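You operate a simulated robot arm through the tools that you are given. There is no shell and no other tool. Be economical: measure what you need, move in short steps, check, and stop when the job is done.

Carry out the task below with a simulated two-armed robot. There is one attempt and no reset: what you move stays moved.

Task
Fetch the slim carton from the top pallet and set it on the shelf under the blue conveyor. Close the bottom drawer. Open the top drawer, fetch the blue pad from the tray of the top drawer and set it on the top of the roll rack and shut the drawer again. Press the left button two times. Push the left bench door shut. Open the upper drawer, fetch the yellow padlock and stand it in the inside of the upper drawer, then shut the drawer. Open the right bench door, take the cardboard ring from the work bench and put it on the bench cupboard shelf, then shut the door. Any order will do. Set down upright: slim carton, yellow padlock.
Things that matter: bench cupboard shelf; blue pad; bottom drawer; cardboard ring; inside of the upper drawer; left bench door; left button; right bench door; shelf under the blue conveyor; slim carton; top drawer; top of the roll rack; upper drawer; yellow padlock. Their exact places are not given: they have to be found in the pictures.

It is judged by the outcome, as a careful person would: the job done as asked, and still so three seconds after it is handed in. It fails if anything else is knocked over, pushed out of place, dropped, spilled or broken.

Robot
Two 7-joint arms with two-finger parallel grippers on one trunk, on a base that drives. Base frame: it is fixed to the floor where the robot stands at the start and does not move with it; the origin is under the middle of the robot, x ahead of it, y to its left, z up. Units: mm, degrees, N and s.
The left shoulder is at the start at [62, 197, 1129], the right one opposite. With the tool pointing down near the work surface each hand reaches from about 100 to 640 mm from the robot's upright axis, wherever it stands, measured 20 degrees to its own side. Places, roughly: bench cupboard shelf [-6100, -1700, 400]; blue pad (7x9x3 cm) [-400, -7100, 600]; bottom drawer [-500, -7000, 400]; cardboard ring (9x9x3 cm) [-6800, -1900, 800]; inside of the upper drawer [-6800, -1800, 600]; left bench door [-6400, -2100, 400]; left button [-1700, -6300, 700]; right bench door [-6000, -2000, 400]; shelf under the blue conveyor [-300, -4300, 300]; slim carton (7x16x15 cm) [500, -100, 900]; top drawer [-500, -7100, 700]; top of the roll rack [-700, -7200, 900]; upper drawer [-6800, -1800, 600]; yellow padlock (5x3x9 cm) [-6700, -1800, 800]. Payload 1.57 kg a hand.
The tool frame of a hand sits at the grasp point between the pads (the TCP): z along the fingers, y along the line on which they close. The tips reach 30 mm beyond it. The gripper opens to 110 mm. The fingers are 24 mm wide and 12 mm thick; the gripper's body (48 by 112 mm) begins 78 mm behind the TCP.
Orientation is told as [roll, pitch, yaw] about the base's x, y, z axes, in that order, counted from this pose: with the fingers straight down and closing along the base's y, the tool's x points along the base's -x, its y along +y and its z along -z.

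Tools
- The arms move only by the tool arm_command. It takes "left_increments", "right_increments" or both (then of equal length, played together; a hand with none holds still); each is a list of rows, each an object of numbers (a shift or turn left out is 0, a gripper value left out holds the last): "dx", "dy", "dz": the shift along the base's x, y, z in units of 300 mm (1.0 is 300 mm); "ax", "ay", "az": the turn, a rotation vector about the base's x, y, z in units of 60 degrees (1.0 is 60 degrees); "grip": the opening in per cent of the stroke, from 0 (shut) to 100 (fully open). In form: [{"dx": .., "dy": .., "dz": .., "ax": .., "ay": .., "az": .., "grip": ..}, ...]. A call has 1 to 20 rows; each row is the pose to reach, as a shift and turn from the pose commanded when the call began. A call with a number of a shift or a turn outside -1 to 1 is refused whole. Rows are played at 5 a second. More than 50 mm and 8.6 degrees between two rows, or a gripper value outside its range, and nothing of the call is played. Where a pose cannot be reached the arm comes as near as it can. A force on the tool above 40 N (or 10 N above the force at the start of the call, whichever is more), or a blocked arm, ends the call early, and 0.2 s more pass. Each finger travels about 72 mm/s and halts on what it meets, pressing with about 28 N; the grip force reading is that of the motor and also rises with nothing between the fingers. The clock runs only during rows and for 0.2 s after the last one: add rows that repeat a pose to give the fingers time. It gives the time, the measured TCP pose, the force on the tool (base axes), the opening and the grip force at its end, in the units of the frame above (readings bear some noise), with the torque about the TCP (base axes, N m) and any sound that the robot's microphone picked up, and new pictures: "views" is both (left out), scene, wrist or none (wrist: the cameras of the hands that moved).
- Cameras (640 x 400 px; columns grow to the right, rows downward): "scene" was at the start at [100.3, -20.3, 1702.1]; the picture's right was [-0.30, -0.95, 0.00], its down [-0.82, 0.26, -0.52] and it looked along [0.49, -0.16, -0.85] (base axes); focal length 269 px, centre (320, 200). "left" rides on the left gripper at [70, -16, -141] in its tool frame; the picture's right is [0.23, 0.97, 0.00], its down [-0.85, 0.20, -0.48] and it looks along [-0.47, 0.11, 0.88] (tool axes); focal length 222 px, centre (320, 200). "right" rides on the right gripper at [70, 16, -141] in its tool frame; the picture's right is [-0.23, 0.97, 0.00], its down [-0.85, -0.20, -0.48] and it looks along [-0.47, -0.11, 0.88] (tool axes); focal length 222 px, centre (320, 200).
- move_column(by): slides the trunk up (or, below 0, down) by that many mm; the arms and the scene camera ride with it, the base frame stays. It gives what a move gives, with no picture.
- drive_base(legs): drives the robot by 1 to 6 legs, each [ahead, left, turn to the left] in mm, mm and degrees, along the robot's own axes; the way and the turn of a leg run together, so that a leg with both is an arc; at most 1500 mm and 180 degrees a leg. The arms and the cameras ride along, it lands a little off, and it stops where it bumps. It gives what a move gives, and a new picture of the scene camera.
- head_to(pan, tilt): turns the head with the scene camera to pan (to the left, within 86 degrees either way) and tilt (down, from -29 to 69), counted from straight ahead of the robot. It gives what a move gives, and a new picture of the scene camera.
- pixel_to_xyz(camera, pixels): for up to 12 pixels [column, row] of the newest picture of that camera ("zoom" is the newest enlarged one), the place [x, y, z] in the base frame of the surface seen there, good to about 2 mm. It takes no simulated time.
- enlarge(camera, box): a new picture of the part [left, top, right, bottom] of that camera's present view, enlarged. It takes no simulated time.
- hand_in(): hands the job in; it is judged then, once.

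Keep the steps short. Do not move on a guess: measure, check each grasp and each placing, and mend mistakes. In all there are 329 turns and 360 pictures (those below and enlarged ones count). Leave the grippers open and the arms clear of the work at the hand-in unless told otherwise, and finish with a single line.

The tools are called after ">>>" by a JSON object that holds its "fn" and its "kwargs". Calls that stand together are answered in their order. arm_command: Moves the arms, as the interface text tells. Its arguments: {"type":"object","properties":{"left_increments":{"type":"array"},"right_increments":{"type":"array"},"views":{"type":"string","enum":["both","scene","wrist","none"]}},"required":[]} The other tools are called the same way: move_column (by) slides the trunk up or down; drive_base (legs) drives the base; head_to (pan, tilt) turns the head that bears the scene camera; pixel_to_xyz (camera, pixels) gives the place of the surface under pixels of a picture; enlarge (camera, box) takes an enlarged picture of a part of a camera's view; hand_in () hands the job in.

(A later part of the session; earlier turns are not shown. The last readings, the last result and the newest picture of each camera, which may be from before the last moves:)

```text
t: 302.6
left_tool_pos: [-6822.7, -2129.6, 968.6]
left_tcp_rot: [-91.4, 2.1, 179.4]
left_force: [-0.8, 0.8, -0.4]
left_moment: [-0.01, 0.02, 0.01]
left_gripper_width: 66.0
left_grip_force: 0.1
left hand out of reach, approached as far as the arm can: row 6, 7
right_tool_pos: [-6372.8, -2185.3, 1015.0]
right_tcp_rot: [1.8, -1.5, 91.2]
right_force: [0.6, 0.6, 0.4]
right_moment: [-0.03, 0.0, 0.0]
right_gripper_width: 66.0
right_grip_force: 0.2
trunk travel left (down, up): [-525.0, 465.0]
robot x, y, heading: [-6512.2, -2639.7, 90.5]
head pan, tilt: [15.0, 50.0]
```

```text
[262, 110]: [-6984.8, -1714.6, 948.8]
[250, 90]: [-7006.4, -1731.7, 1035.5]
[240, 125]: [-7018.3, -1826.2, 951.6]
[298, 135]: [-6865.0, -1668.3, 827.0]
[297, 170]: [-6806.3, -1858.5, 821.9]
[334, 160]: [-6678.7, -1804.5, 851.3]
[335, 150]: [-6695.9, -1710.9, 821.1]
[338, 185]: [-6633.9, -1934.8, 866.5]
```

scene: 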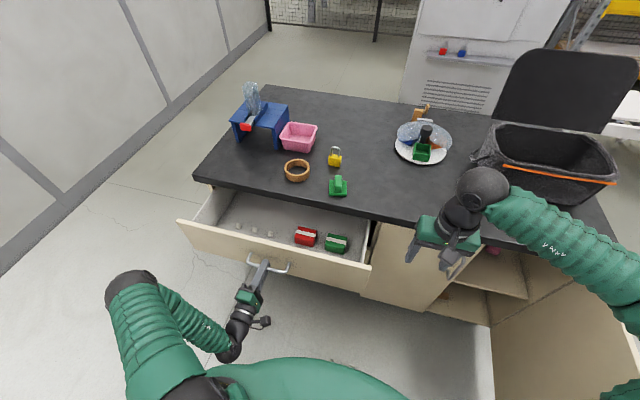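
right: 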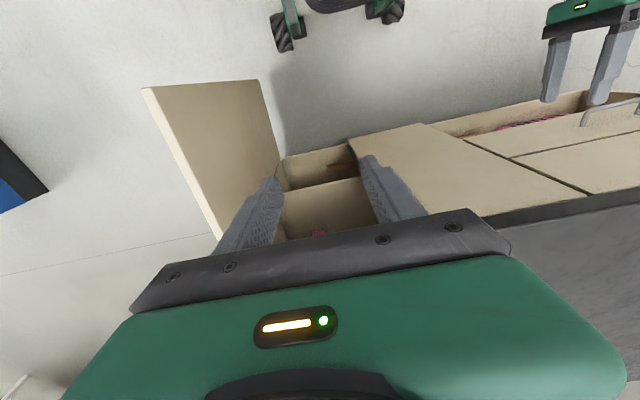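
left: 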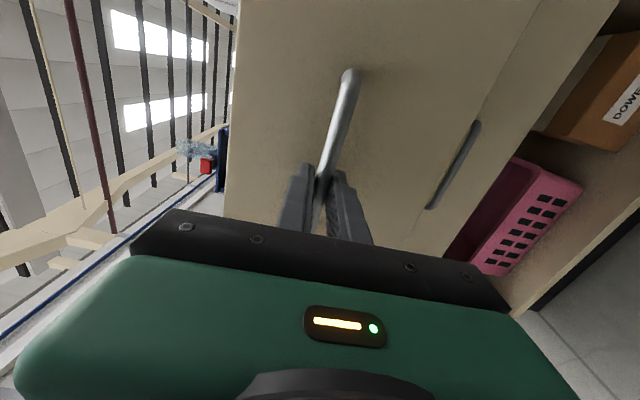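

I'll pull the left hand back a little, then drive to about (-6660,-2430).

>>> {"fn": "arm_command", "kwargs": {"left_increments": [{"dy": -0.1}, {"dy": -0.2}, {"dy": -0.3}, {"dy": -0.3}], "views": "none"}}

>>> {"fn": "drive_base", "kwargs": {"legs": [[0, 145, -0.4], [205, 0, 0]]}}

```text
t: 303.6
left_tool_pos: [-6863.4, -2171.8, 944.2]
left_tcp_rot: [-91.5, 2.1, 179.6]
left_force: [0.7, -0.3, 0.1]
left_moment: [0.0, 0.03, -0.01]
left_gripper_width: 66.0
left_grip_force: 0.1
left hand out of reach, approached as far as the arm can: row 1, 2, 3, 4
right_tool_pos: [-6374.1, -2185.7, 1014.9]
right_tcp_rot: [1.9, -1.5, 91.1]
right_force: [0.7, 0.4, -0.3]
right_moment: [-0.01, 0.01, -0.02]
right_gripper_width: 65.9
right_grip_force: 0.0
trunk travel left (down, up): [-525.0, 465.0]
robot x, y, heading: [-6509.5, -2641.9, 90.5]
head pan, tilt: [15.0, 50.0]
```

```text
t: 306.1
left_tool_pos: [-7003.2, -1966.6, 944.4]
left_tcp_rot: [-91.5, 2.0, 179.0]
left_force: [0.0, 0.5, 0.9]
left_moment: [0.01, -0.03, 0.01]
left_gripper_width: 66.0
left_grip_force: 0.0
right_tool_pos: [-6511.7, -1985.0, 1015.1]
right_tcp_rot: [1.9, -1.5, 90.7]
right_force: [0.4, 0.9, 0.2]
right_moment: [0.0, 0.0, -0.01]
right_gripper_width: 65.8
right_grip_force: 0.0
trunk travel left (down, up): [-525.0, 465.0]
robot x, y, heading: [-6659.4, -2440.5, 89.8]
head pan, tilt: [15.0, 50.0]
```

scene: 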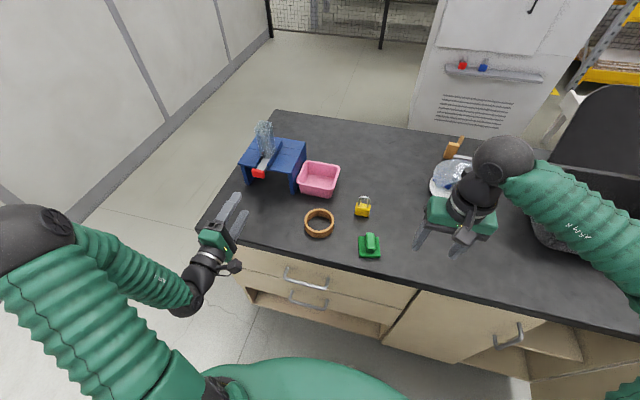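

>>> {"fn": "enlarge", "kwargs": {"camera": "scene", "box": [290, 150, 420, 270]}}

>>> {"fn": "pixel_to_xyz", "kwargs": {"camera": "scene", "pixels": [[363, 211], [357, 211], [369, 211], [363, 205], [363, 216], [355, 220], [372, 218], [370, 240], [319, 223], [306, 222], [333, 222], [319, 212], [319, 236]]}}

```text
3.33 times, centred on (355, 210) of scene
```

zoom: 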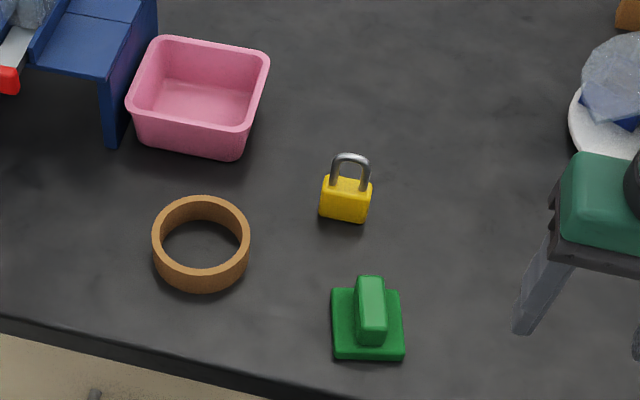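

```text
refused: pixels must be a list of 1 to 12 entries
```

>>> {"fn": "pixel_to_xyz", "kwargs": {"camera": "zoom", "pixels": [[324, 182], [369, 188], [345, 185], [322, 212], [366, 220], [345, 205], [350, 157], [330, 172], [368, 175], [155, 240], [247, 240], [200, 200]]}}

>>> {"fn": "pixel_to_xyz", "kwargs": {"camera": "zoom", "pixels": [[200, 290], [370, 282], [335, 350], [400, 355], [200, 240], [345, 230], [150, 100], [240, 150], [225, 145]]}}

```text
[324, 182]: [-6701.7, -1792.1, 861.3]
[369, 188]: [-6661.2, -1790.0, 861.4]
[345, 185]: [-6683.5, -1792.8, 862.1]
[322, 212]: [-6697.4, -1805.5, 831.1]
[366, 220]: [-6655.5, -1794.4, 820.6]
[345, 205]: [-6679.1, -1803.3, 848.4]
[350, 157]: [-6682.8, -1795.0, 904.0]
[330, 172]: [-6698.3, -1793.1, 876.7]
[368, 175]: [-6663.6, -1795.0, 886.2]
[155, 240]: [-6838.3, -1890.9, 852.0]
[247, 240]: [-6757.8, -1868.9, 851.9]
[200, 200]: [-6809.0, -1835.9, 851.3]
```

```text
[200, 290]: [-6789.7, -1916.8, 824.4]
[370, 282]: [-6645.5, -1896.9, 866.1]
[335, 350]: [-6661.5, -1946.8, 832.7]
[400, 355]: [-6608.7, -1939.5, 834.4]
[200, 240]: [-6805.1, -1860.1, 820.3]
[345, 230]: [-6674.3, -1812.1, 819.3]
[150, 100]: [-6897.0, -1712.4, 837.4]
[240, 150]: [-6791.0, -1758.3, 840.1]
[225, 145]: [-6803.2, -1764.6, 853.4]
```

The padlock body is about 45 mm wide at (-6680,-1790), z 820–861, with the shackle to 905. I'll bring the right hand over it, tilted 45° forward.

>>> {"fn": "arm_command", "kwargs": {"right_increments": [{"dx": -0.08, "dy": 0.093, "dz": -0.01, "ax": 0.1, "grip": 70}, {"dx": -0.16, "dy": 0.186, "dz": -0.02, "ax": 0.2}, {"dx": -0.24, "dy": 0.28, "dz": -0.04, "ax": 0.31}, {"dx": -0.32, "dy": 0.37, "dz": -0.06, "ax": 0.42}, {"dx": -0.4, "dy": 0.465, "dz": -0.08, "ax": 0.53}, {"dx": -0.48, "dy": 0.56, "dz": -0.1, "ax": 0.64}, {"dx": -0.561, "dy": 0.65, "dz": -0.12, "ax": 0.73}, {"dx": -0.561, "dy": 0.65, "dz": -0.12, "ax": 0.73}]}}

```text
t: 307.9
left_tool_pos: [-7001.9, -1967.7, 944.8]
left_tcp_rot: [-91.5, 2.0, 179.1]
left_force: [0.2, -0.5, 0.1]
left_moment: [0.0, 0.0, 0.03]
left_gripper_width: 66.1
left_grip_force: 0.1
right_tool_pos: [-6681.8, -1790.6, 979.9]
right_tcp_rot: [1.4, -45.4, 90.8]
right_force: [-1.0, -1.1, -1.4]
right_moment: [0.0, 0.02, 0.01]
right_gripper_width: 76.8
right_grip_force: 0.1
trunk travel left (down, up): [-525.0, 465.0]
robot x, y, heading: [-6658.5, -2438.7, 89.9]
head pan, tilt: [15.0, 50.0]
```

scene: 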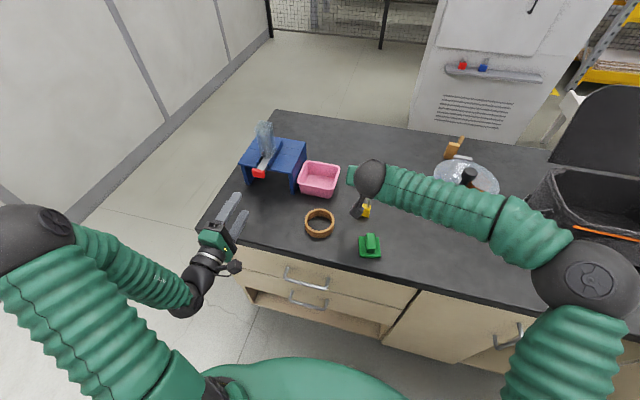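
right: 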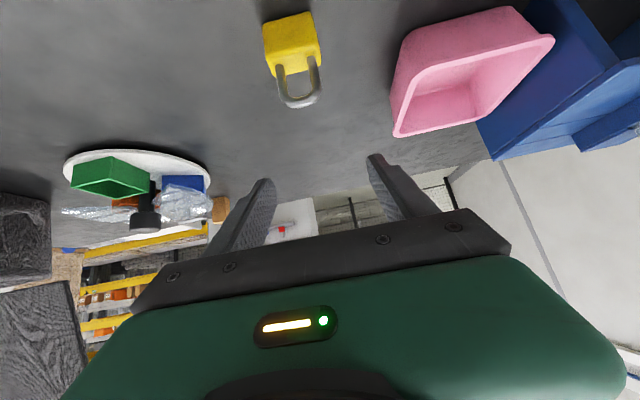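

>>> {"fn": "enlarge", "kwargs": {"camera": "right", "box": [240, 0, 350, 120]}}

>>> {"fn": "pixel_to_xyz", "kwargs": {"camera": "right", "pixels": [[264, 28], [311, 15], [272, 72], [319, 58], [292, 35], [300, 100], [262, 55], [320, 45], [296, 66]]}}

```text
3.33 times, centred on (295, 60) of right
```

zoom: 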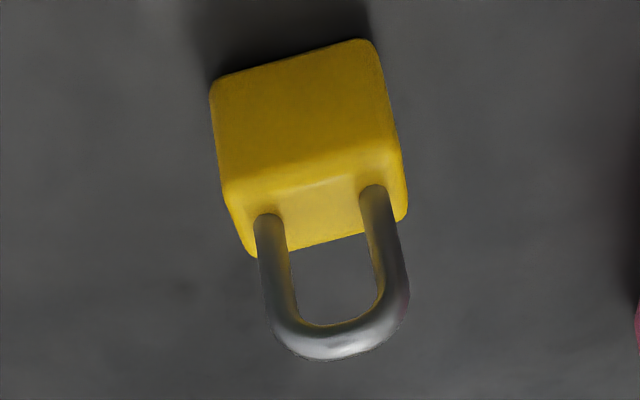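

```text
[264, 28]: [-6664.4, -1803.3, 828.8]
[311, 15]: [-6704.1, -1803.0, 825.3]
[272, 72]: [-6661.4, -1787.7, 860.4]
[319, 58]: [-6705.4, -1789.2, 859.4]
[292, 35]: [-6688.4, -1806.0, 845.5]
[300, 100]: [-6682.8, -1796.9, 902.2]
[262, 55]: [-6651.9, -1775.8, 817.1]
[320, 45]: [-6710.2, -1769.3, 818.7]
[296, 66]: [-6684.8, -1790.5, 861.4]
```

The padlock is square to the hand and centred. I'll lower to z 855 and close.

>>> {"fn": "arm_command", "kwargs": {"right_increments": [{"dz": -0.12}, {"dz": -0.25}, {"dz": -0.36}, {"dz": -0.415}, {"dz": -0.415}], "views": "wrist"}}

```text
t: 309.1
left_tool_pos: [-7003.3, -1966.7, 943.8]
left_tcp_rot: [-91.4, 2.0, 179.0]
left_force: [-0.4, -0.2, -0.1]
left_moment: [0.0, -0.01, 0.0]
left_gripper_width: 66.3
left_grip_force: 0.1
right_tool_pos: [-6682.7, -1792.1, 853.8]
right_tcp_rot: [1.3, -45.1, 91.0]
right_force: [-0.3, -0.3, 0.1]
right_moment: [0.0, -0.02, 0.01]
right_gripper_width: 77.0
right_grip_force: 0.1
trunk travel left (down, up): [-525.0, 465.0]
robot x, y, heading: [-6655.7, -2440.4, 90.1]
head pan, tilt: [15.0, 50.0]
```

right: 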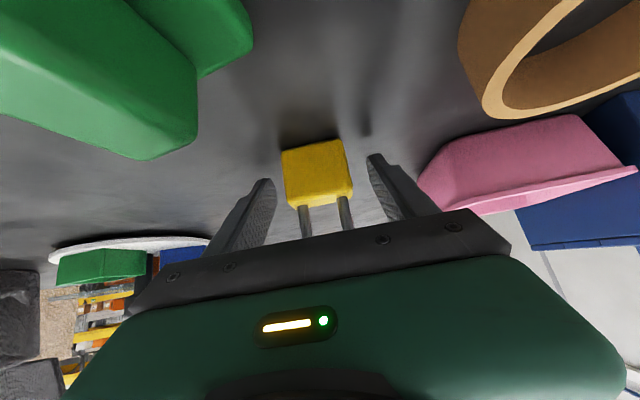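

>>> {"fn": "arm_command", "kwargs": {"right_increments": [{"grip": 0}, {"grip": 0}, {"grip": 0}, {"grip": 0}, {"dz": 0.02, "grip": 0}, {"dz": 0.1}, {"dz": 0.22}, {"dz": 0.36}, {"dz": 0.5}, {"dz": 0.5}]}}

```text
t: 311.3
left_tool_pos: [-7003.3, -1966.3, 943.5]
left_tcp_rot: [-91.5, 2.1, 178.9]
left_force: [-0.4, -0.9, 0.6]
left_moment: [-0.01, 0.0, -0.03]
left_gripper_width: 66.2
left_grip_force: 0.1
right_tool_pos: [-6681.1, -1789.1, 1003.9]
right_tcp_rot: [1.4, -45.3, 90.9]
right_force: [-0.2, 0.7, -0.9]
right_moment: [-0.02, -0.02, -0.02]
right_gripper_width: 45.3
right_grip_force: 27.9
trunk travel left (down, up): [-525.0, 465.0]
robot x, y, heading: [-6653.5, -2438.5, 89.9]
head pan, tilt: [15.0, 50.0]
```

scene: 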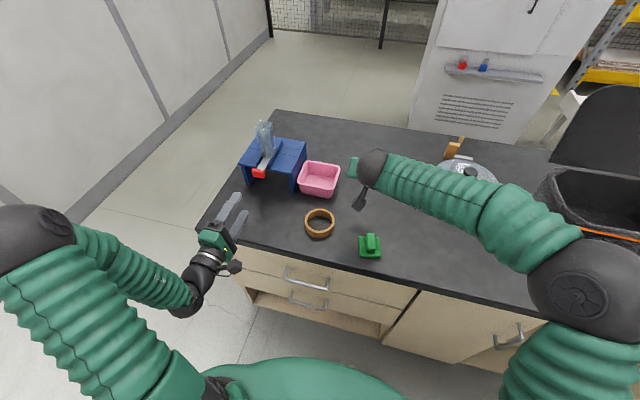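
right: 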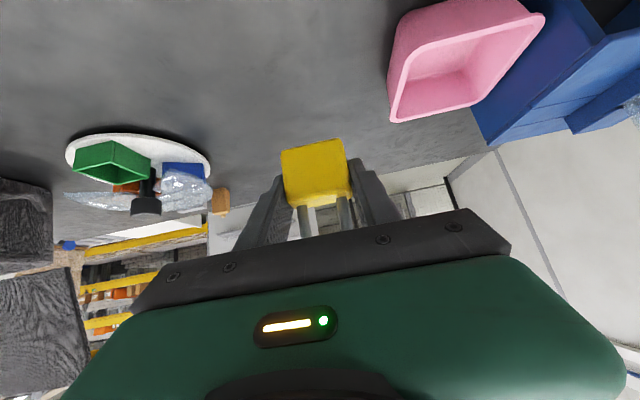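

Held at 45 mm. I'll drive back to reopen the drawer.

>>> {"fn": "drive_base", "kwargs": {"legs": [[-210, 0, 0], [0, -150, 0]]}}

>>> {"fn": "arm_command", "kwargs": {"left_increments": [{"dz": -0.15, "dx": 0.02}, {"dz": -0.3, "dx": 0.04}, {"dz": -0.45, "dx": 0.06}, {"dz": -0.6, "dx": 0.08}, {"dz": -0.75, "dx": 0.1}, {"dz": -0.86, "dx": 0.12}, {"dz": -0.86, "dx": 0.12}]}}

```text
t: 313.9
left_tool_pos: [-6858.7, -2176.6, 942.6]
left_tcp_rot: [-91.6, 2.2, 179.1]
left_force: [0.3, 0.1, -0.1]
left_moment: [-0.03, -0.01, 0.02]
left_gripper_width: 66.0
left_grip_force: 0.1
right_tool_pos: [-6534.8, -1999.7, 1001.3]
right_tcp_rot: [1.0, -45.3, 91.1]
right_force: [0.6, -0.7, -0.1]
right_moment: [0.01, 0.02, 0.01]
right_gripper_width: 45.7
right_grip_force: 27.9
trunk travel left (down, up): [-525.0, 465.0]
robot x, y, heading: [-6509.1, -2649.9, 90.1]
head pan, tilt: [15.0, 50.0]
```

scene: 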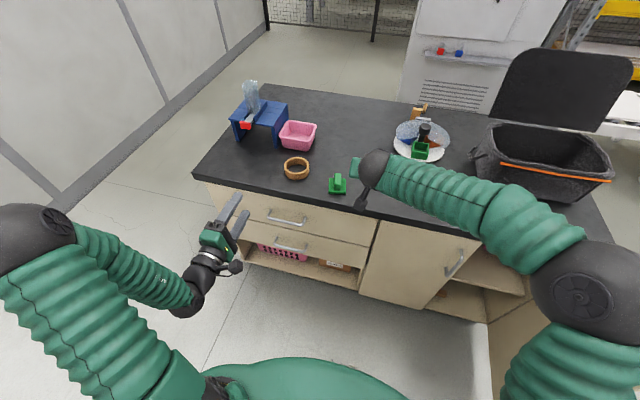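

```text
t: 315.5
left_tool_pos: [-6811.5, -2177.7, 689.2]
left_tcp_rot: [-91.5, 1.7, 179.1]
left_force: [-0.1, 0.2, -1.2]
left_moment: [-0.02, 0.0, 0.03]
left_gripper_width: 65.7
left_grip_force: 0.0
right_tool_pos: [-6527.3, -2001.7, 1004.5]
right_tcp_rot: [1.7, -45.4, 90.6]
right_force: [0.0, 0.5, -0.9]
right_moment: [0.01, 0.05, 0.04]
right_gripper_width: 45.5
right_grip_force: 27.7
trunk travel left (down, up): [-525.0, 465.0]
robot x, y, heading: [-6506.8, -2649.1, 90.0]
head pan, tilt: [15.0, 50.0]
```

scene: 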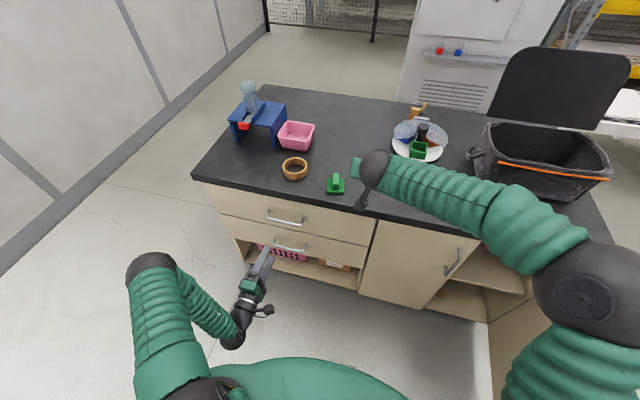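
left: 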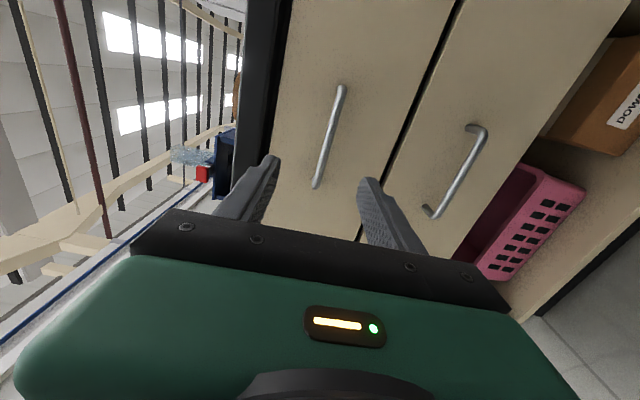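

Advance to the handle, grip, and pull again.

>>> {"fn": "arm_command", "kwargs": {"left_increments": [{"dy": 0.14, "dz": -0.01}, {"dy": 0.28, "dz": -0.02}, {"dy": 0.42, "dz": -0.02}, {"dy": 0.535, "dz": -0.02}, {"dy": 0.535, "dz": -0.02}, {"dy": 0.535, "dz": -0.02, "grip": 0}, {"dy": 0.535, "dz": -0.02, "grip": 0}, {"dy": 0.535, "dz": -0.02, "grip": 0}, {"dy": 0.535, "dz": -0.02, "grip": 0}, {"dy": 0.535, "dz": -0.02, "grip": 0}], "views": "none"}}

```text
t: 317.7
left_tool_pos: [-6815.7, -2017.3, 681.9]
left_tcp_rot: [-91.7, 1.8, 179.2]
left_force: [-2.4, 2.5, 9.4]
left_moment: [0.02, 0.74, -0.05]
left_gripper_width: 12.6
left_grip_force: 29.1
right_tool_pos: [-6530.3, -2001.3, 1004.5]
right_tcp_rot: [1.6, -45.4, 90.8]
right_force: [-0.2, 0.8, -0.3]
right_moment: [0.02, 0.03, 0.03]
right_gripper_width: 45.8
right_grip_force: 27.9
trunk travel left (down, up): [-525.0, 465.0]
robot x, y, heading: [-6505.4, -2648.3, 90.2]
head pan, tilt: [15.0, 50.0]
```

>>> {"fn": "arm_command", "kwargs": {"left_increments": [{"dy": -0.08}, {"dy": -0.16}, {"dy": -0.24}, {"dy": -0.32}, {"dy": -0.4}, {"dy": -0.48}, {"dy": -0.56}, {"dy": -0.64}, {"dy": -0.66}, {"dy": -0.66}], "views": "scene"}}

>>> {"fn": "enlarge", "kwargs": {"camera": "scene", "box": [170, 150, 390, 300]}}

```text
t: 319.9
left_tool_pos: [-6815.3, -2216.8, 683.0]
left_tcp_rot: [-91.7, 1.8, 179.1]
left_force: [-4.7, 1.7, 16.6]
left_moment: [0.11, 0.72, 0.54]
left_gripper_width: 12.3
left_grip_force: 29.2
right_tool_pos: [-6528.8, -2002.5, 1004.9]
right_tcp_rot: [1.6, -45.4, 90.8]
right_force: [0.6, 0.7, 0.0]
right_moment: [0.01, 0.04, 0.02]
right_gripper_width: 45.7
right_grip_force: 27.5
trunk travel left (down, up): [-525.0, 465.0]
robot x, y, heading: [-6509.9, -2647.3, 89.9]
head pan, tilt: [15.0, 50.0]
```

scene: 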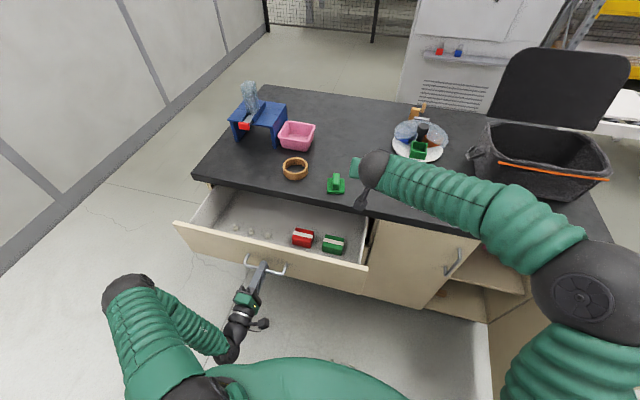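

```text
2.67 times, centred on (280, 225) of scene
```

zoom: 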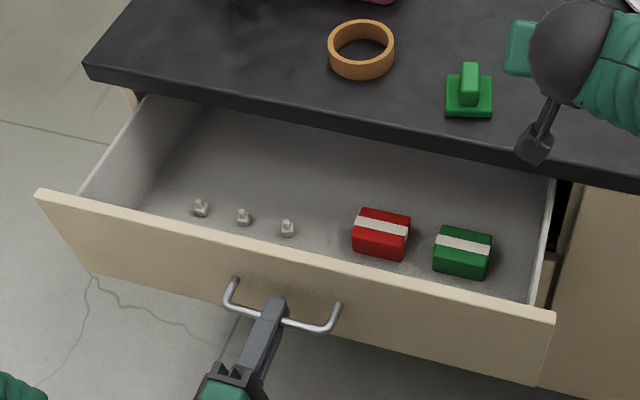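

>>> {"fn": "pixel_to_xyz", "kwargs": {"camera": "zoom", "pixels": [[330, 190], [320, 210], [330, 230], [287, 225], [355, 215], [380, 212], [410, 260], [300, 160], [400, 180], [250, 240], [300, 262], [485, 185]]}}

```text
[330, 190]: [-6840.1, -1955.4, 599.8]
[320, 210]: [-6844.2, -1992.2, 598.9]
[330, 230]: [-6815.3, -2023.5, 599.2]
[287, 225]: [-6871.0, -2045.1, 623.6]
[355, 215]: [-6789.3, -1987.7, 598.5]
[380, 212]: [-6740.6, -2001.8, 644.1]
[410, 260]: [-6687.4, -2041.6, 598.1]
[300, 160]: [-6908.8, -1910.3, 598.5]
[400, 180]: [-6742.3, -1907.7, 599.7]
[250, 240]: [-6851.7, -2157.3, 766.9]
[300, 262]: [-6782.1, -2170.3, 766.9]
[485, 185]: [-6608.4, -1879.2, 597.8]
```

The drawer is open 200 mm. Placing with the 45° hand facing forward would hit the drawer front, so I'll approach from the right side with the hand yawed 90°. First I'll release the handle and ease the left hand back.

>>> {"fn": "arm_command", "kwargs": {"left_increments": [{"grip": 80}, {"grip": 80}, {"grip": 80}, {"dy": -0.05, "grip": 80}, {"dy": -0.1}, {"dy": -0.15}, {"dy": -0.18}, {"dy": -0.18}], "views": "wrist"}}

```text
t: 321.7
left_tool_pos: [-6816.2, -2271.0, 681.3]
left_tcp_rot: [-91.6, 1.9, 179.2]
left_force: [-0.3, 0.2, -0.5]
left_moment: [0.0, 0.02, -0.01]
left_gripper_width: 88.2
left_grip_force: 0.1
right_tool_pos: [-6528.7, -2000.1, 1003.9]
right_tcp_rot: [1.5, -45.4, 90.8]
right_force: [0.0, -0.1, -0.8]
right_moment: [-0.01, -0.02, 0.02]
right_gripper_width: 45.3
right_grip_force: 28.0
trunk travel left (down, up): [-525.0, 465.0]
robot x, y, heading: [-6506.1, -2648.2, 89.9]
head pan, tilt: [15.0, 50.0]
```

left: 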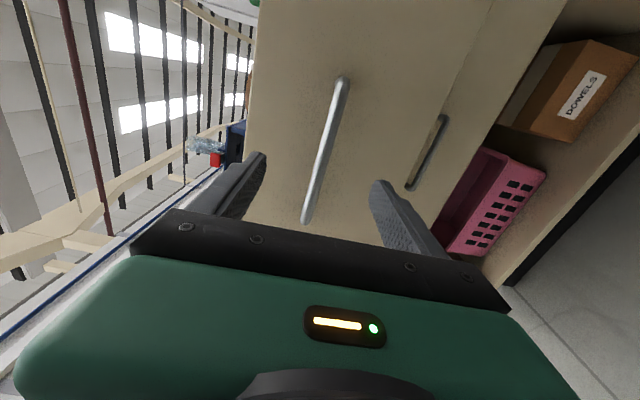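

Clear of the bar. I'll ease it 30 mm more, close its fingers, and yaw the right hand 45°.

>>> {"fn": "arm_command", "kwargs": {"left_increments": [{"dy": -0.05}, {"dy": -0.1}, {"dy": -0.1}, {"dy": -0.1}, {"dy": -0.1}, {"dy": -0.1}, {"dy": -0.1}], "right_increments": [{"az": 0.125, "dy": -0.03}, {"az": 0.25, "dy": -0.06}, {"az": 0.375, "dy": -0.1}, {"az": 0.5, "dy": -0.14}, {"az": 0.625, "dy": -0.18}, {"az": 0.75, "dy": -0.2}, {"az": 0.75, "dy": -0.2}], "views": "none"}}

>>> {"fn": "arm_command", "kwargs": {"right_increments": [{"az": 0.125}, {"az": 0.25}, {"az": 0.375}, {"az": 0.5}, {"az": 0.625}, {"az": 0.735}, {"az": 0.735}]}}

```text
t: 323.3
left_tool_pos: [-6814.4, -2300.7, 682.4]
left_tcp_rot: [-91.5, 1.8, 179.1]
left_force: [0.7, -0.4, 0.2]
left_moment: [0.0, 0.0, 0.01]
left_gripper_width: 87.8
left_grip_force: 0.0
right_tool_pos: [-6529.6, -2062.0, 1006.4]
right_tcp_rot: [1.6, -45.4, 135.7]
right_force: [-0.2, -0.4, -0.6]
right_moment: [0.01, 0.03, -0.01]
right_gripper_width: 45.7
right_grip_force: 28.0
trunk travel left (down, up): [-525.0, 465.0]
robot x, y, heading: [-6508.6, -2647.6, 90.0]
head pan, tilt: [15.0, 50.0]
```

```text
t: 324.9
left_tool_pos: [-6814.2, -2299.7, 682.4]
left_tcp_rot: [-91.5, 1.8, 179.1]
left_force: [-0.3, 0.1, 0.6]
left_moment: [-0.02, -0.03, 0.01]
left_gripper_width: 88.1
left_grip_force: 0.1
right_tool_pos: [-6578.6, -2277.2, 1070.7]
right_tcp_rot: [2.5, -45.0, 176.3]
right_force: [0.0, 0.6, -2.2]
right_moment: [-0.02, 0.03, 0.02]
right_gripper_width: 45.5
right_grip_force: 28.3
right hand out of reach, approached as far as the arm can: row 2, 3, 4, 5, 6, 7
trunk travel left (down, up): [-525.0, 465.0]
robot x, y, heading: [-6505.5, -2652.5, 90.1]
head pan, tilt: [15.0, 50.0]
```

scene: 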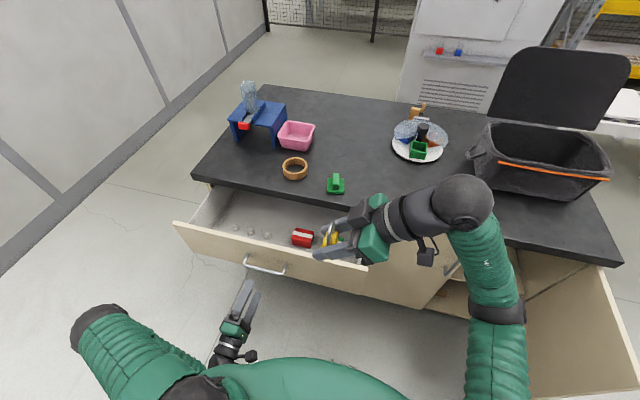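
right: 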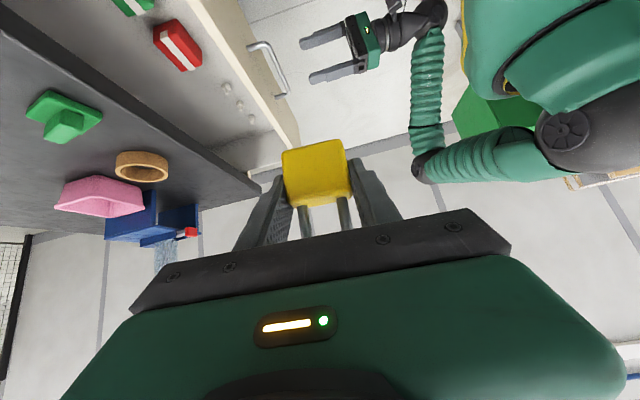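

The hand is yawed. I'll strafe left 260 to bring it in front of the free spot.

>>> {"fn": "drive_base", "kwargs": {"legs": [[0, 260, 0]]}}

```text
t: 326.8
left_tool_pos: [-7067.8, -2301.5, 683.0]
left_tcp_rot: [-91.5, 1.5, 179.1]
left_force: [0.3, -0.9, -1.0]
left_moment: [-0.06, 0.03, 0.06]
left_gripper_width: 87.9
left_grip_force: 0.0
right_tool_pos: [-6832.2, -2278.0, 1070.1]
right_tcp_rot: [2.4, -45.3, 176.2]
right_force: [0.6, 0.1, -0.4]
right_moment: [0.03, 0.01, -0.01]
right_gripper_width: 45.7
right_grip_force: 27.6
trunk travel left (down, up): [-525.0, 465.0]
robot x, y, heading: [-6762.4, -2650.7, 90.4]
head pan, tilt: [15.0, 50.0]
```

scene: 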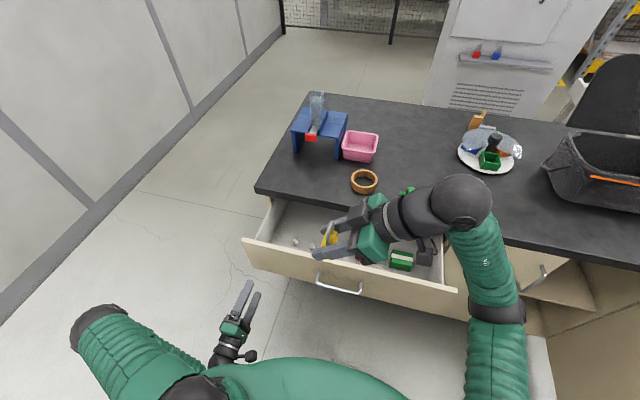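

Moving +y 225 mm while lowering to z≈850, still above the drawer front.

>>> {"fn": "arm_command", "kwargs": {"right_increments": [{"dy": 0.08, "dz": -0.1}, {"dy": 0.17, "dz": -0.2}, {"dy": 0.26, "dz": -0.3}, {"dy": 0.36, "dz": -0.4}, {"dy": 0.46, "dz": -0.5}, {"dy": 0.56, "dz": -0.6}, {"dy": 0.66, "dz": -0.7}, {"dy": 0.75, "dz": -0.73}, {"dy": 0.75, "dz": -0.73}]}}

```text
t: 328.8
left_tool_pos: [-7071.7, -2301.3, 681.7]
left_tcp_rot: [-91.6, 1.9, 179.2]
left_force: [0.8, -0.3, 0.5]
left_moment: [-0.01, 0.02, 0.0]
left_gripper_width: 88.0
left_grip_force: 0.0
right_tool_pos: [-6850.2, -2287.4, 1017.2]
right_tcp_rot: [2.6, -44.8, 176.0]
right_force: [-0.3, -0.5, -0.2]
right_moment: [0.01, 0.01, -0.01]
right_gripper_width: 45.5
right_grip_force: 27.8
right hand out of reach, approached as far as the arm can: row 1, 2, 3, 4, 5, 6, 7, 8, 9
trunk travel left (down, up): [-525.0, 465.0]
robot x, y, heading: [-6765.5, -2648.8, 90.3]
head pan, tilt: [15.0, 50.0]
```

scene: 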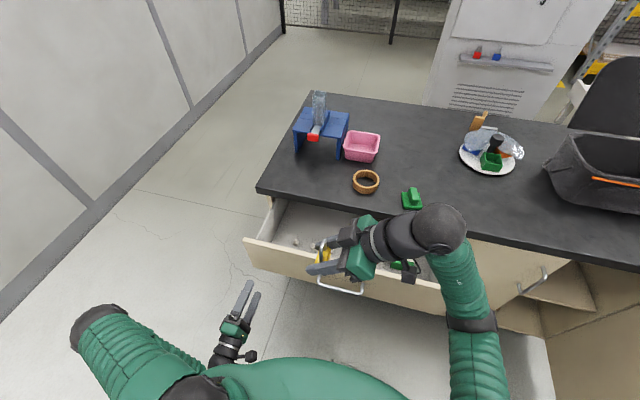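
right: 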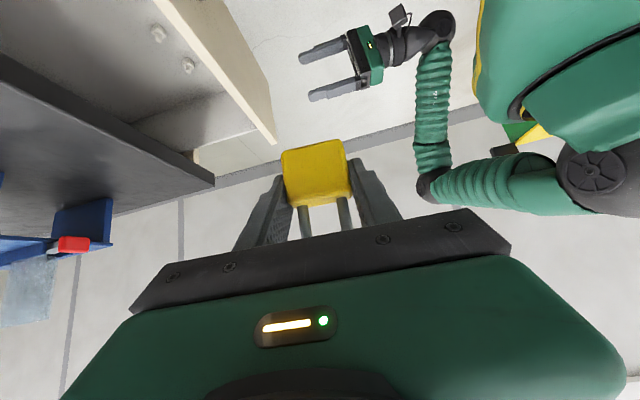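

A 90° yaw isn't reachable there. A 45° yaw also clears the drawer front if I place it at y≈-1995, so I'll turn back to 45° yaw.

>>> {"fn": "arm_command", "kwargs": {"right_increments": [{"az": -0.125, "dy": 0.02}, {"az": -0.25, "dy": 0.05}, {"az": -0.375, "dy": 0.1}, {"az": -0.5, "dy": 0.2}, {"az": -0.625, "dy": 0.3}, {"az": -0.7, "dy": 0.4}, {"az": -0.7, "dy": 0.5}, {"az": -0.7, "dy": 0.6}, {"az": -0.7, "dy": 0.6}], "views": "none"}}

```text
t: 330.8
left_tool_pos: [-7072.2, -2301.3, 681.9]
left_tcp_rot: [-91.5, 1.9, 179.1]
left_force: [-0.6, 0.3, -0.5]
left_moment: [0.01, 0.02, 0.01]
left_gripper_width: 88.0
left_grip_force: 0.1
right_tool_pos: [-6853.5, -2095.6, 1009.8]
right_tcp_rot: [2.4, -44.9, 134.3]
right_force: [0.1, -0.9, -1.1]
right_moment: [0.0, 0.02, 0.01]
right_gripper_width: 45.4
right_grip_force: 28.6
trunk travel left (down, up): [-525.0, 465.0]
robot x, y, heading: [-6764.3, -2652.6, 89.9]
head pan, tilt: [15.0, 50.0]
```

Yaw is now 134°. I'll descend in stages: first to (-6842,-2035,750).

>>> {"fn": "arm_command", "kwargs": {"right_increments": [{"dx": 0.01, "dy": 0.04, "dz": -0.12}, {"dx": 0.02, "dy": 0.08, "dz": -0.24}, {"dx": 0.03, "dy": 0.12, "dz": -0.36}, {"dx": 0.038, "dy": 0.16, "dz": -0.48}, {"dx": 0.038, "dy": 0.185, "dz": -0.6}, {"dx": 0.038, "dy": 0.195, "dz": -0.74}, {"dx": 0.038, "dy": 0.2, "dz": -0.866}, {"dx": 0.038, "dy": 0.2, "dz": -0.866}]}}

```text
t: 332.6
left_tool_pos: [-7073.4, -2302.8, 680.8]
left_tcp_rot: [-91.6, 1.9, 179.1]
left_force: [1.2, 0.3, -0.9]
left_moment: [-0.02, 0.03, -0.03]
left_gripper_width: 87.9
left_grip_force: 0.0
right_tool_pos: [-6840.8, -2034.3, 750.8]
right_tcp_rot: [2.5, -44.9, 134.4]
right_force: [0.1, 0.0, -1.1]
right_moment: [0.0, -0.01, -0.01]
right_gripper_width: 45.5
right_grip_force: 27.9
trunk travel left (down, up): [-525.0, 465.0]
robot x, y, heading: [-6765.6, -2650.9, 90.2]
head pan, tilt: [15.0, 50.0]
```

scene: 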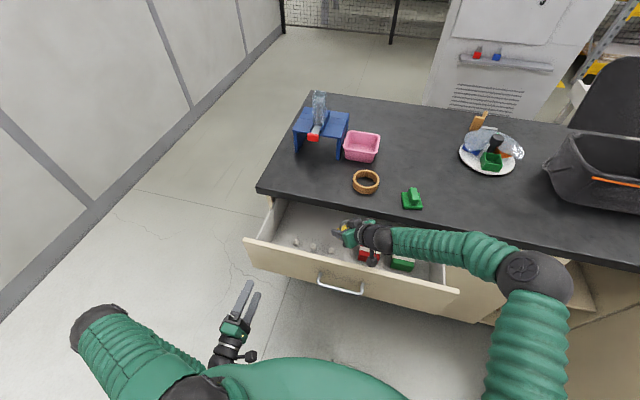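
right: 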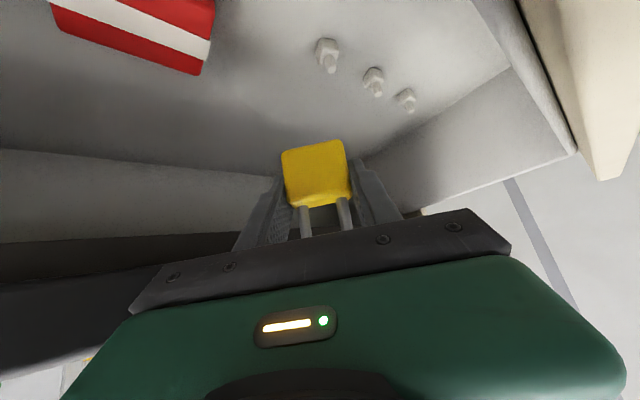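

>>> {"fn": "pixel_to_xyz", "kwargs": {"camera": "right", "pixels": [[327, 62], [374, 85], [406, 103], [200, 72], [150, 100], [250, 140], [200, 165], [150, 200], [120, 240], [60, 290], [400, 140], [330, 45]]}}

```text
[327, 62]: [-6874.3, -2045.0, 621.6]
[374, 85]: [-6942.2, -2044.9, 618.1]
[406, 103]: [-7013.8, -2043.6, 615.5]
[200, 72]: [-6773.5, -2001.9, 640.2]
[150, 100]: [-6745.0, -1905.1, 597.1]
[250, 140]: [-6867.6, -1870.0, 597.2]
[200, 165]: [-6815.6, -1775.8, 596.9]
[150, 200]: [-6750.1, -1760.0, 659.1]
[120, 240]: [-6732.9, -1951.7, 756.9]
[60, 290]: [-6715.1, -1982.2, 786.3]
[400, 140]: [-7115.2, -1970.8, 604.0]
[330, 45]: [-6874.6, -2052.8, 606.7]
```

The floor ahead is clear to y -1760. I'll go diagonally down to (-6842,-1985,640).

>>> {"fn": "arm_command", "kwargs": {"right_increments": [{"dz": -0.08, "dy": 0.02}, {"dz": -0.17, "dy": 0.06}, {"dz": -0.26, "dy": 0.11}, {"dz": -0.33, "dy": 0.15}, {"dz": -0.367, "dy": 0.165}, {"dz": -0.367, "dy": 0.165}]}}

```text
t: 333.1
left_tool_pos: [-7072.9, -2302.1, 683.4]
left_tcp_rot: [-91.6, 1.8, 179.1]
left_force: [-0.2, -0.2, 0.7]
left_moment: [-0.01, 0.01, 0.03]
left_gripper_width: 87.8
left_grip_force: 0.0
right_tool_pos: [-6842.0, -2019.9, 730.3]
right_tcp_rot: [1.7, -45.8, 134.8]
right_force: [3.9, -0.7, 23.2]
right_moment: [-3.08, -2.54, 0.55]
right_gripper_width: 45.2
right_grip_force: 28.0
trunk travel left (down, up): [-525.0, 465.0]
robot x, y, heading: [-6763.6, -2646.5, 90.4]
head pan, tilt: [15.0, 50.0]
stopped in row 2 (right hand): the force on the tool passed its limit at 60 N (the readings are from after the stop); the commanded pose is now the measured one
```

scene: 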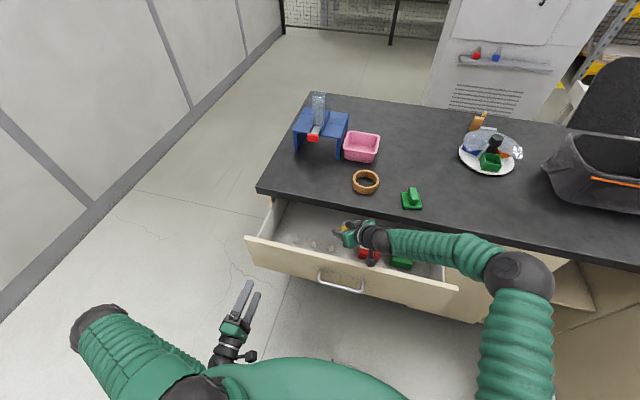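
right: 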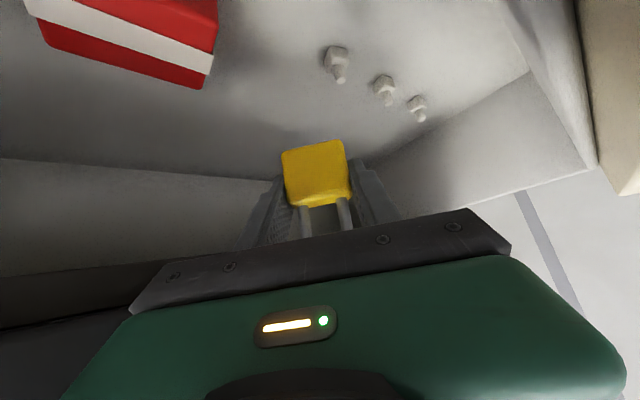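

The wrist-camera pod (about 134 mm behind in y) touched the drawer front's top edge. I'll lift 40 mm and yaw another 15° so the pod clears.

>>> {"fn": "arm_command", "kwargs": {"right_increments": [{"dz": 0.06, "dy": -0.02}, {"dz": 0.14, "dy": -0.05}, {"dz": 0.14, "dy": -0.05, "az": 0.08}, {"dz": 0.14, "dy": -0.05, "az": 0.17}, {"dz": 0.14, "dy": -0.05, "az": 0.26}, {"dz": 0.14, "dy": -0.05, "az": 0.26}]}}

```text
t: 334.5
left_tool_pos: [-7072.4, -2301.7, 681.5]
left_tcp_rot: [-91.7, 1.9, 179.1]
left_force: [-0.5, -0.6, 0.4]
left_moment: [-0.01, -0.02, 0.0]
left_gripper_width: 88.2
left_grip_force: 0.0
right_tool_pos: [-6840.9, -2034.6, 768.9]
right_tcp_rot: [1.9, -45.6, 150.4]
right_force: [-0.1, -0.2, -1.0]
right_moment: [-0.03, -0.03, 0.04]
right_gripper_width: 45.5
right_grip_force: 27.7
trunk travel left (down, up): [-525.0, 465.0]
robot x, y, heading: [-6763.7, -2649.8, 90.0]
head pan, tilt: [15.0, 50.0]
```

scene: 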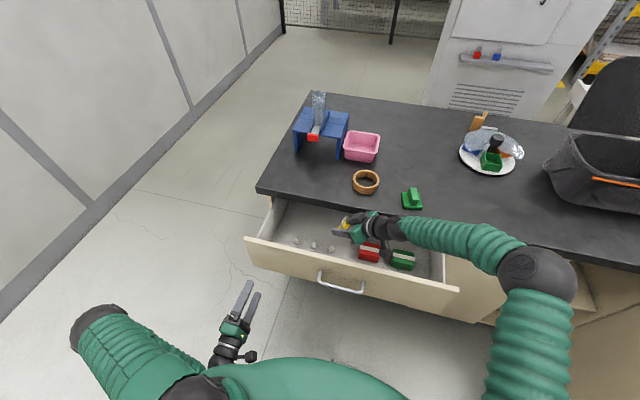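
right: 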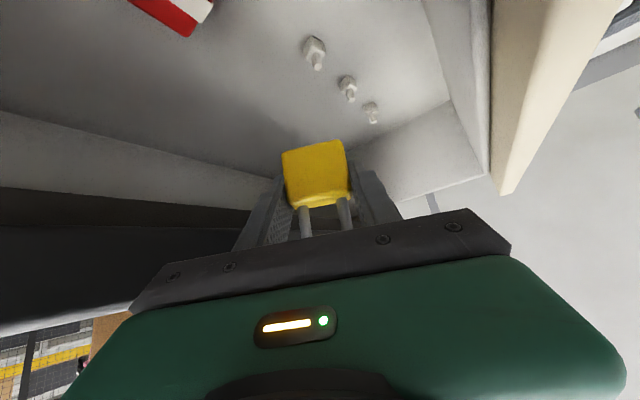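

Yaw 150° is reachable; I'll try another 13°.

>>> {"fn": "arm_command", "kwargs": {"right_increments": [{"az": 0.07}, {"az": 0.14}, {"az": 0.22}, {"az": 0.22}], "views": "wrist"}}

```text
t: 335.5
left_tool_pos: [-7072.4, -2301.2, 682.1]
left_tcp_rot: [-91.7, 1.9, 179.1]
left_force: [-0.6, -0.5, -0.2]
left_moment: [-0.01, -0.01, 0.04]
left_gripper_width: 87.9
left_grip_force: 0.0
right_tool_pos: [-6843.6, -2034.8, 768.6]
right_tcp_rot: [1.9, -45.6, 163.6]
right_force: [-0.5, 0.2, -1.5]
right_moment: [0.02, 0.04, -0.01]
right_gripper_width: 45.1
right_grip_force: 27.9
trunk travel left (down, up): [-525.0, 465.0]
robot x, y, heading: [-6770.4, -2648.1, 90.2]
head pan, tilt: [15.0, 50.0]
```

right: 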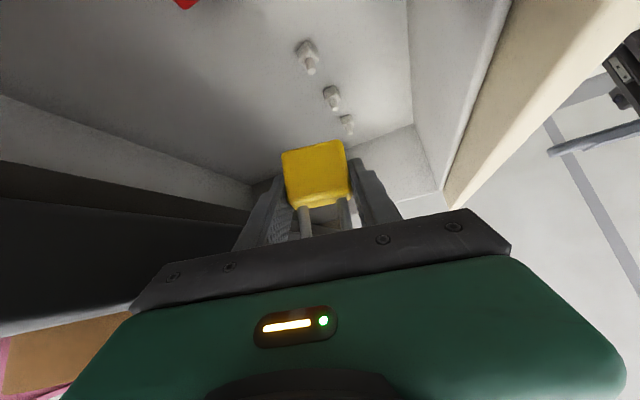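

At yaw 163° everything clears. I'll shift 12 mm right and descend straight to z≈640.

>>> {"fn": "arm_command", "kwargs": {"right_increments": [{"dx": 0.02, "dz": -0.07}, {"dx": 0.04, "dz": -0.15}, {"dx": 0.04, "dz": -0.24}, {"dx": 0.04, "dz": -0.33}, {"dx": 0.04, "dz": -0.4}, {"dx": 0.04, "dz": -0.425}, {"dx": 0.04, "dz": -0.425}], "views": "wrist"}}

```text
t: 337.1
left_tool_pos: [-7071.7, -2301.8, 682.3]
left_tcp_rot: [-91.8, 1.8, 179.2]
left_force: [-0.5, 0.0, -0.5]
left_moment: [0.01, -0.01, -0.01]
left_gripper_width: 88.1
left_grip_force: 0.1
right_tool_pos: [-6830.1, -2034.9, 640.5]
right_tcp_rot: [2.0, -45.6, 163.4]
right_force: [0.4, -0.1, -1.0]
right_moment: [0.01, 0.01, 0.02]
right_gripper_width: 45.7
right_grip_force: 28.0
trunk travel left (down, up): [-525.0, 465.0]
robot x, y, heading: [-6760.7, -2651.2, 90.4]
head pan, tilt: [15.0, 50.0]
```

right: 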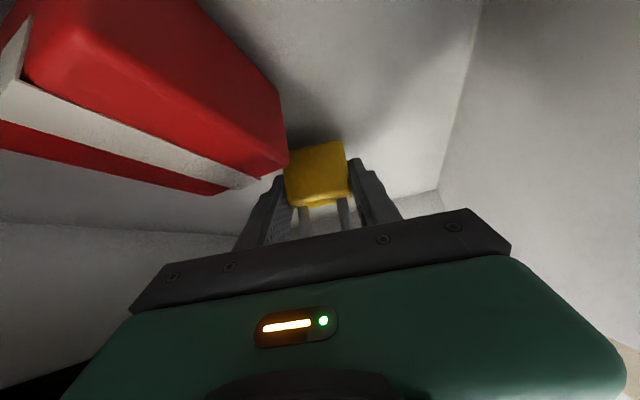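

Lowering gently to contact.

>>> {"fn": "arm_command", "kwargs": {"right_increments": [{"dz": -0.012}, {"dz": -0.02}, {"dz": -0.025}, {"dz": -0.03}, {"dz": -0.033}, {"dz": -0.033}], "views": "none"}}

```text
t: 338.5
left_tool_pos: [-7071.7, -2302.0, 683.3]
left_tcp_rot: [-91.8, 1.8, 179.1]
left_force: [-0.2, 0.3, 0.6]
left_moment: [0.02, 0.02, 0.01]
left_gripper_width: 88.1
left_grip_force: 0.0
right_tool_pos: [-6829.8, -2033.4, 632.6]
right_tcp_rot: [1.7, -45.7, 163.5]
right_force: [2.7, 0.9, 13.4]
right_moment: [0.33, -0.23, -0.02]
right_gripper_width: 45.6
right_grip_force: 28.6
trunk travel left (down, up): [-525.0, 465.0]
robot x, y, heading: [-6769.0, -2652.0, 90.2]
head pan, tilt: [15.0, 50.0]
```

Contact. I'll ease up, open slightly, and withdraw along the fingers.

>>> {"fn": "arm_command", "kwargs": {"right_increments": [{"dz": 0.004}, {"dz": 0.004, "grip": 58}, {"dz": 0.004, "grip": 58}, {"dz": 0.004, "grip": 58}, {"dx": 0.05, "dy": -0.01, "dz": 0.056}, {"dx": 0.12, "dy": -0.025, "dz": 0.13}, {"dx": 0.19, "dy": -0.04, "dz": 0.22}, {"dx": 0.22, "dy": -0.04, "dz": 0.36}, {"dx": 0.22, "dy": -0.04, "dz": 0.5}, {"dx": 0.22, "dy": -0.04, "dz": 0.5}]}}

```text
t: 340.7
left_tool_pos: [-7072.3, -2301.4, 680.3]
left_tcp_rot: [-91.6, 1.9, 179.1]
left_force: [-0.3, 0.0, 0.1]
left_moment: [0.01, 0.01, 0.0]
left_gripper_width: 88.1
left_grip_force: 0.0
right_tool_pos: [-6762.7, -2047.8, 779.5]
right_tcp_rot: [2.2, -45.7, 163.4]
right_force: [0.0, 0.3, 0.3]
right_moment: [-0.02, -0.02, -0.01]
right_gripper_width: 64.0
right_grip_force: 0.0
trunk travel left (down, up): [-525.0, 465.0]
robot x, y, heading: [-6765.1, -2650.2, 90.3]
head pan, tilt: [15.0, 50.0]
```

scene: 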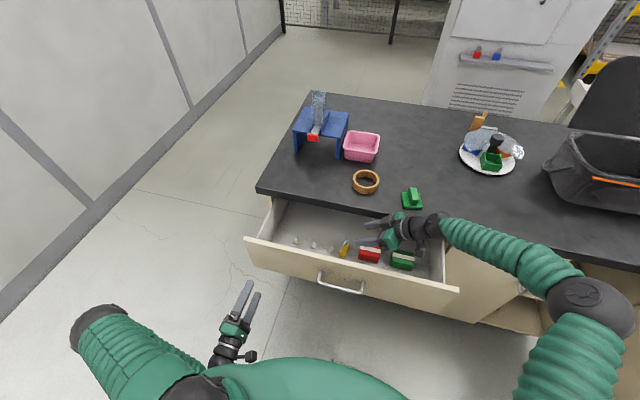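
right: 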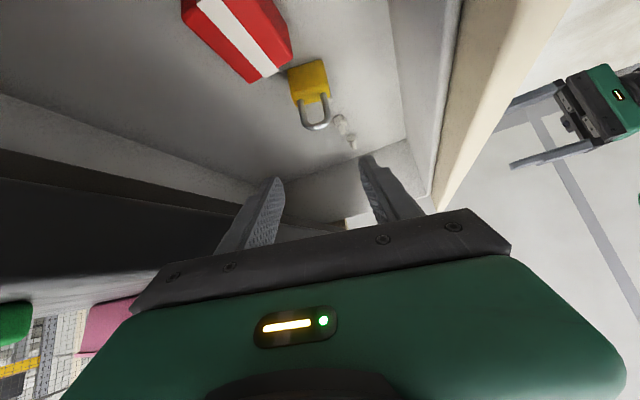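

The padlock stands upright. I'll raise the right hand clear and unwind its yaw.

>>> {"fn": "arm_command", "kwargs": {"right_increments": [{"dz": 0.12}, {"dz": 0.25}, {"dz": 0.4}, {"dz": 0.5, "az": -0.1, "dy": -0.05}, {"dz": 0.6, "az": -0.22, "dy": -0.1}, {"dz": 0.6, "az": -0.35, "dy": -0.15}, {"dz": 0.6, "az": -0.48, "dy": -0.2}, {"dz": 0.6, "az": -0.61, "dy": -0.2}, {"dz": 0.6, "az": -0.74, "dy": -0.2}, {"dz": 0.6, "az": -0.74, "dy": -0.2}], "views": "none"}}

>>> {"fn": "enlarge", "kwargs": {"camera": "scene", "box": [240, 170, 470, 320]}}

```text
t: 342.9
left_tool_pos: [-7071.5, -2301.6, 682.2]
left_tcp_rot: [-91.6, 1.8, 179.0]
left_force: [-1.3, -0.5, 0.4]
left_moment: [0.0, 0.01, 0.01]
left_gripper_width: 88.1
left_grip_force: 0.0
right_tool_pos: [-6763.4, -2107.3, 960.3]
right_tcp_rot: [2.0, -45.6, 118.8]
right_force: [0.6, 0.6, -0.2]
right_moment: [0.03, 0.01, 0.04]
right_gripper_width: 63.8
right_grip_force: 0.1
trunk travel left (down, up): [-525.0, 465.0]
robot x, y, heading: [-6764.0, -2646.9, 90.0]
head pan, tilt: [15.0, 50.0]
```

```text
2.67 times, centred on (355, 245) of scene
```

zoom: 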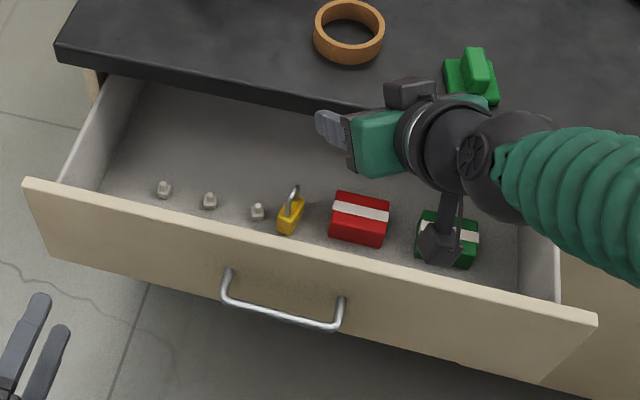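

Good. I'll strafe right 255 so the left hand lines up with the handle.

>>> {"fn": "drive_base", "kwargs": {"legs": [[0, -262, 0]]}}

```text
t: 344.8
left_tool_pos: [-6810.4, -2300.4, 680.0]
left_tcp_rot: [-91.8, 2.2, 178.8]
left_force: [-0.6, -0.2, 0.4]
left_moment: [-0.04, 0.02, -0.01]
left_gripper_width: 88.2
left_grip_force: 0.2
right_tool_pos: [-6503.4, -2108.6, 960.9]
right_tcp_rot: [1.4, -45.5, 119.1]
right_force: [-0.1, 0.3, 0.9]
right_moment: [-0.02, -0.06, -0.02]
right_gripper_width: 63.7
right_grip_force: 0.2
trunk travel left (down, up): [-525.0, 465.0]
robot x, y, heading: [-6501.4, -2648.2, 89.8]
head pan, tilt: [15.0, 50.0]
```

scene: 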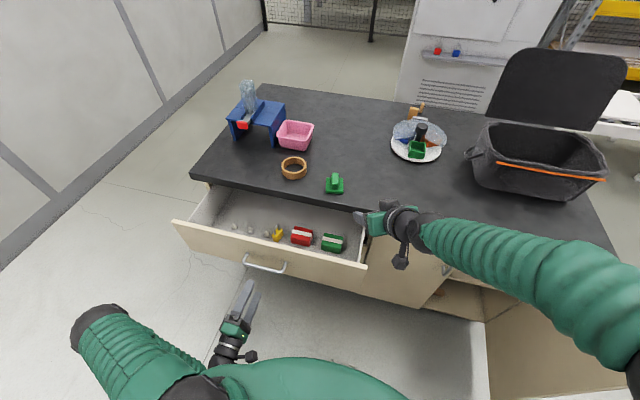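

>>> {"fn": "arm_command", "kwargs": {"left_increments": [{"dy": 0.1, "dz": 0.005}, {"dy": 0.2, "dz": 0.008}, {"dy": 0.28, "dz": 0.008}, {"dy": 0.28, "dz": 0.008, "grip": 0}, {"dy": 0.28, "dz": 0.008, "grip": 0}, {"dy": 0.28, "dz": 0.008, "grip": 0}, {"dy": 0.28, "dz": 0.008, "grip": 0}, {"dy": 0.28, "dz": 0.008, "grip": 0}, {"dy": 0.28, "dz": 0.008, "grip": 0}], "views": "none"}}

```text
t: 346.8
left_tool_pos: [-6805.3, -2215.9, 682.4]
left_tcp_rot: [-91.7, 1.7, 178.9]
left_force: [6.6, -0.5, -7.2]
left_moment: [-0.07, 0.71, 0.04]
left_gripper_width: 12.2
left_grip_force: 29.6
right_tool_pos: [-6495.1, -2107.2, 961.1]
right_tcp_rot: [2.0, -45.7, 118.7]
right_force: [-0.2, -0.1, -0.4]
right_moment: [-0.03, 0.01, 0.01]
right_gripper_width: 63.7
right_grip_force: 0.0
trunk travel left (down, up): [-525.0, 465.0]
robot x, y, heading: [-6497.7, -2647.2, 89.7]
head pan, tilt: [15.0, 50.0]
```

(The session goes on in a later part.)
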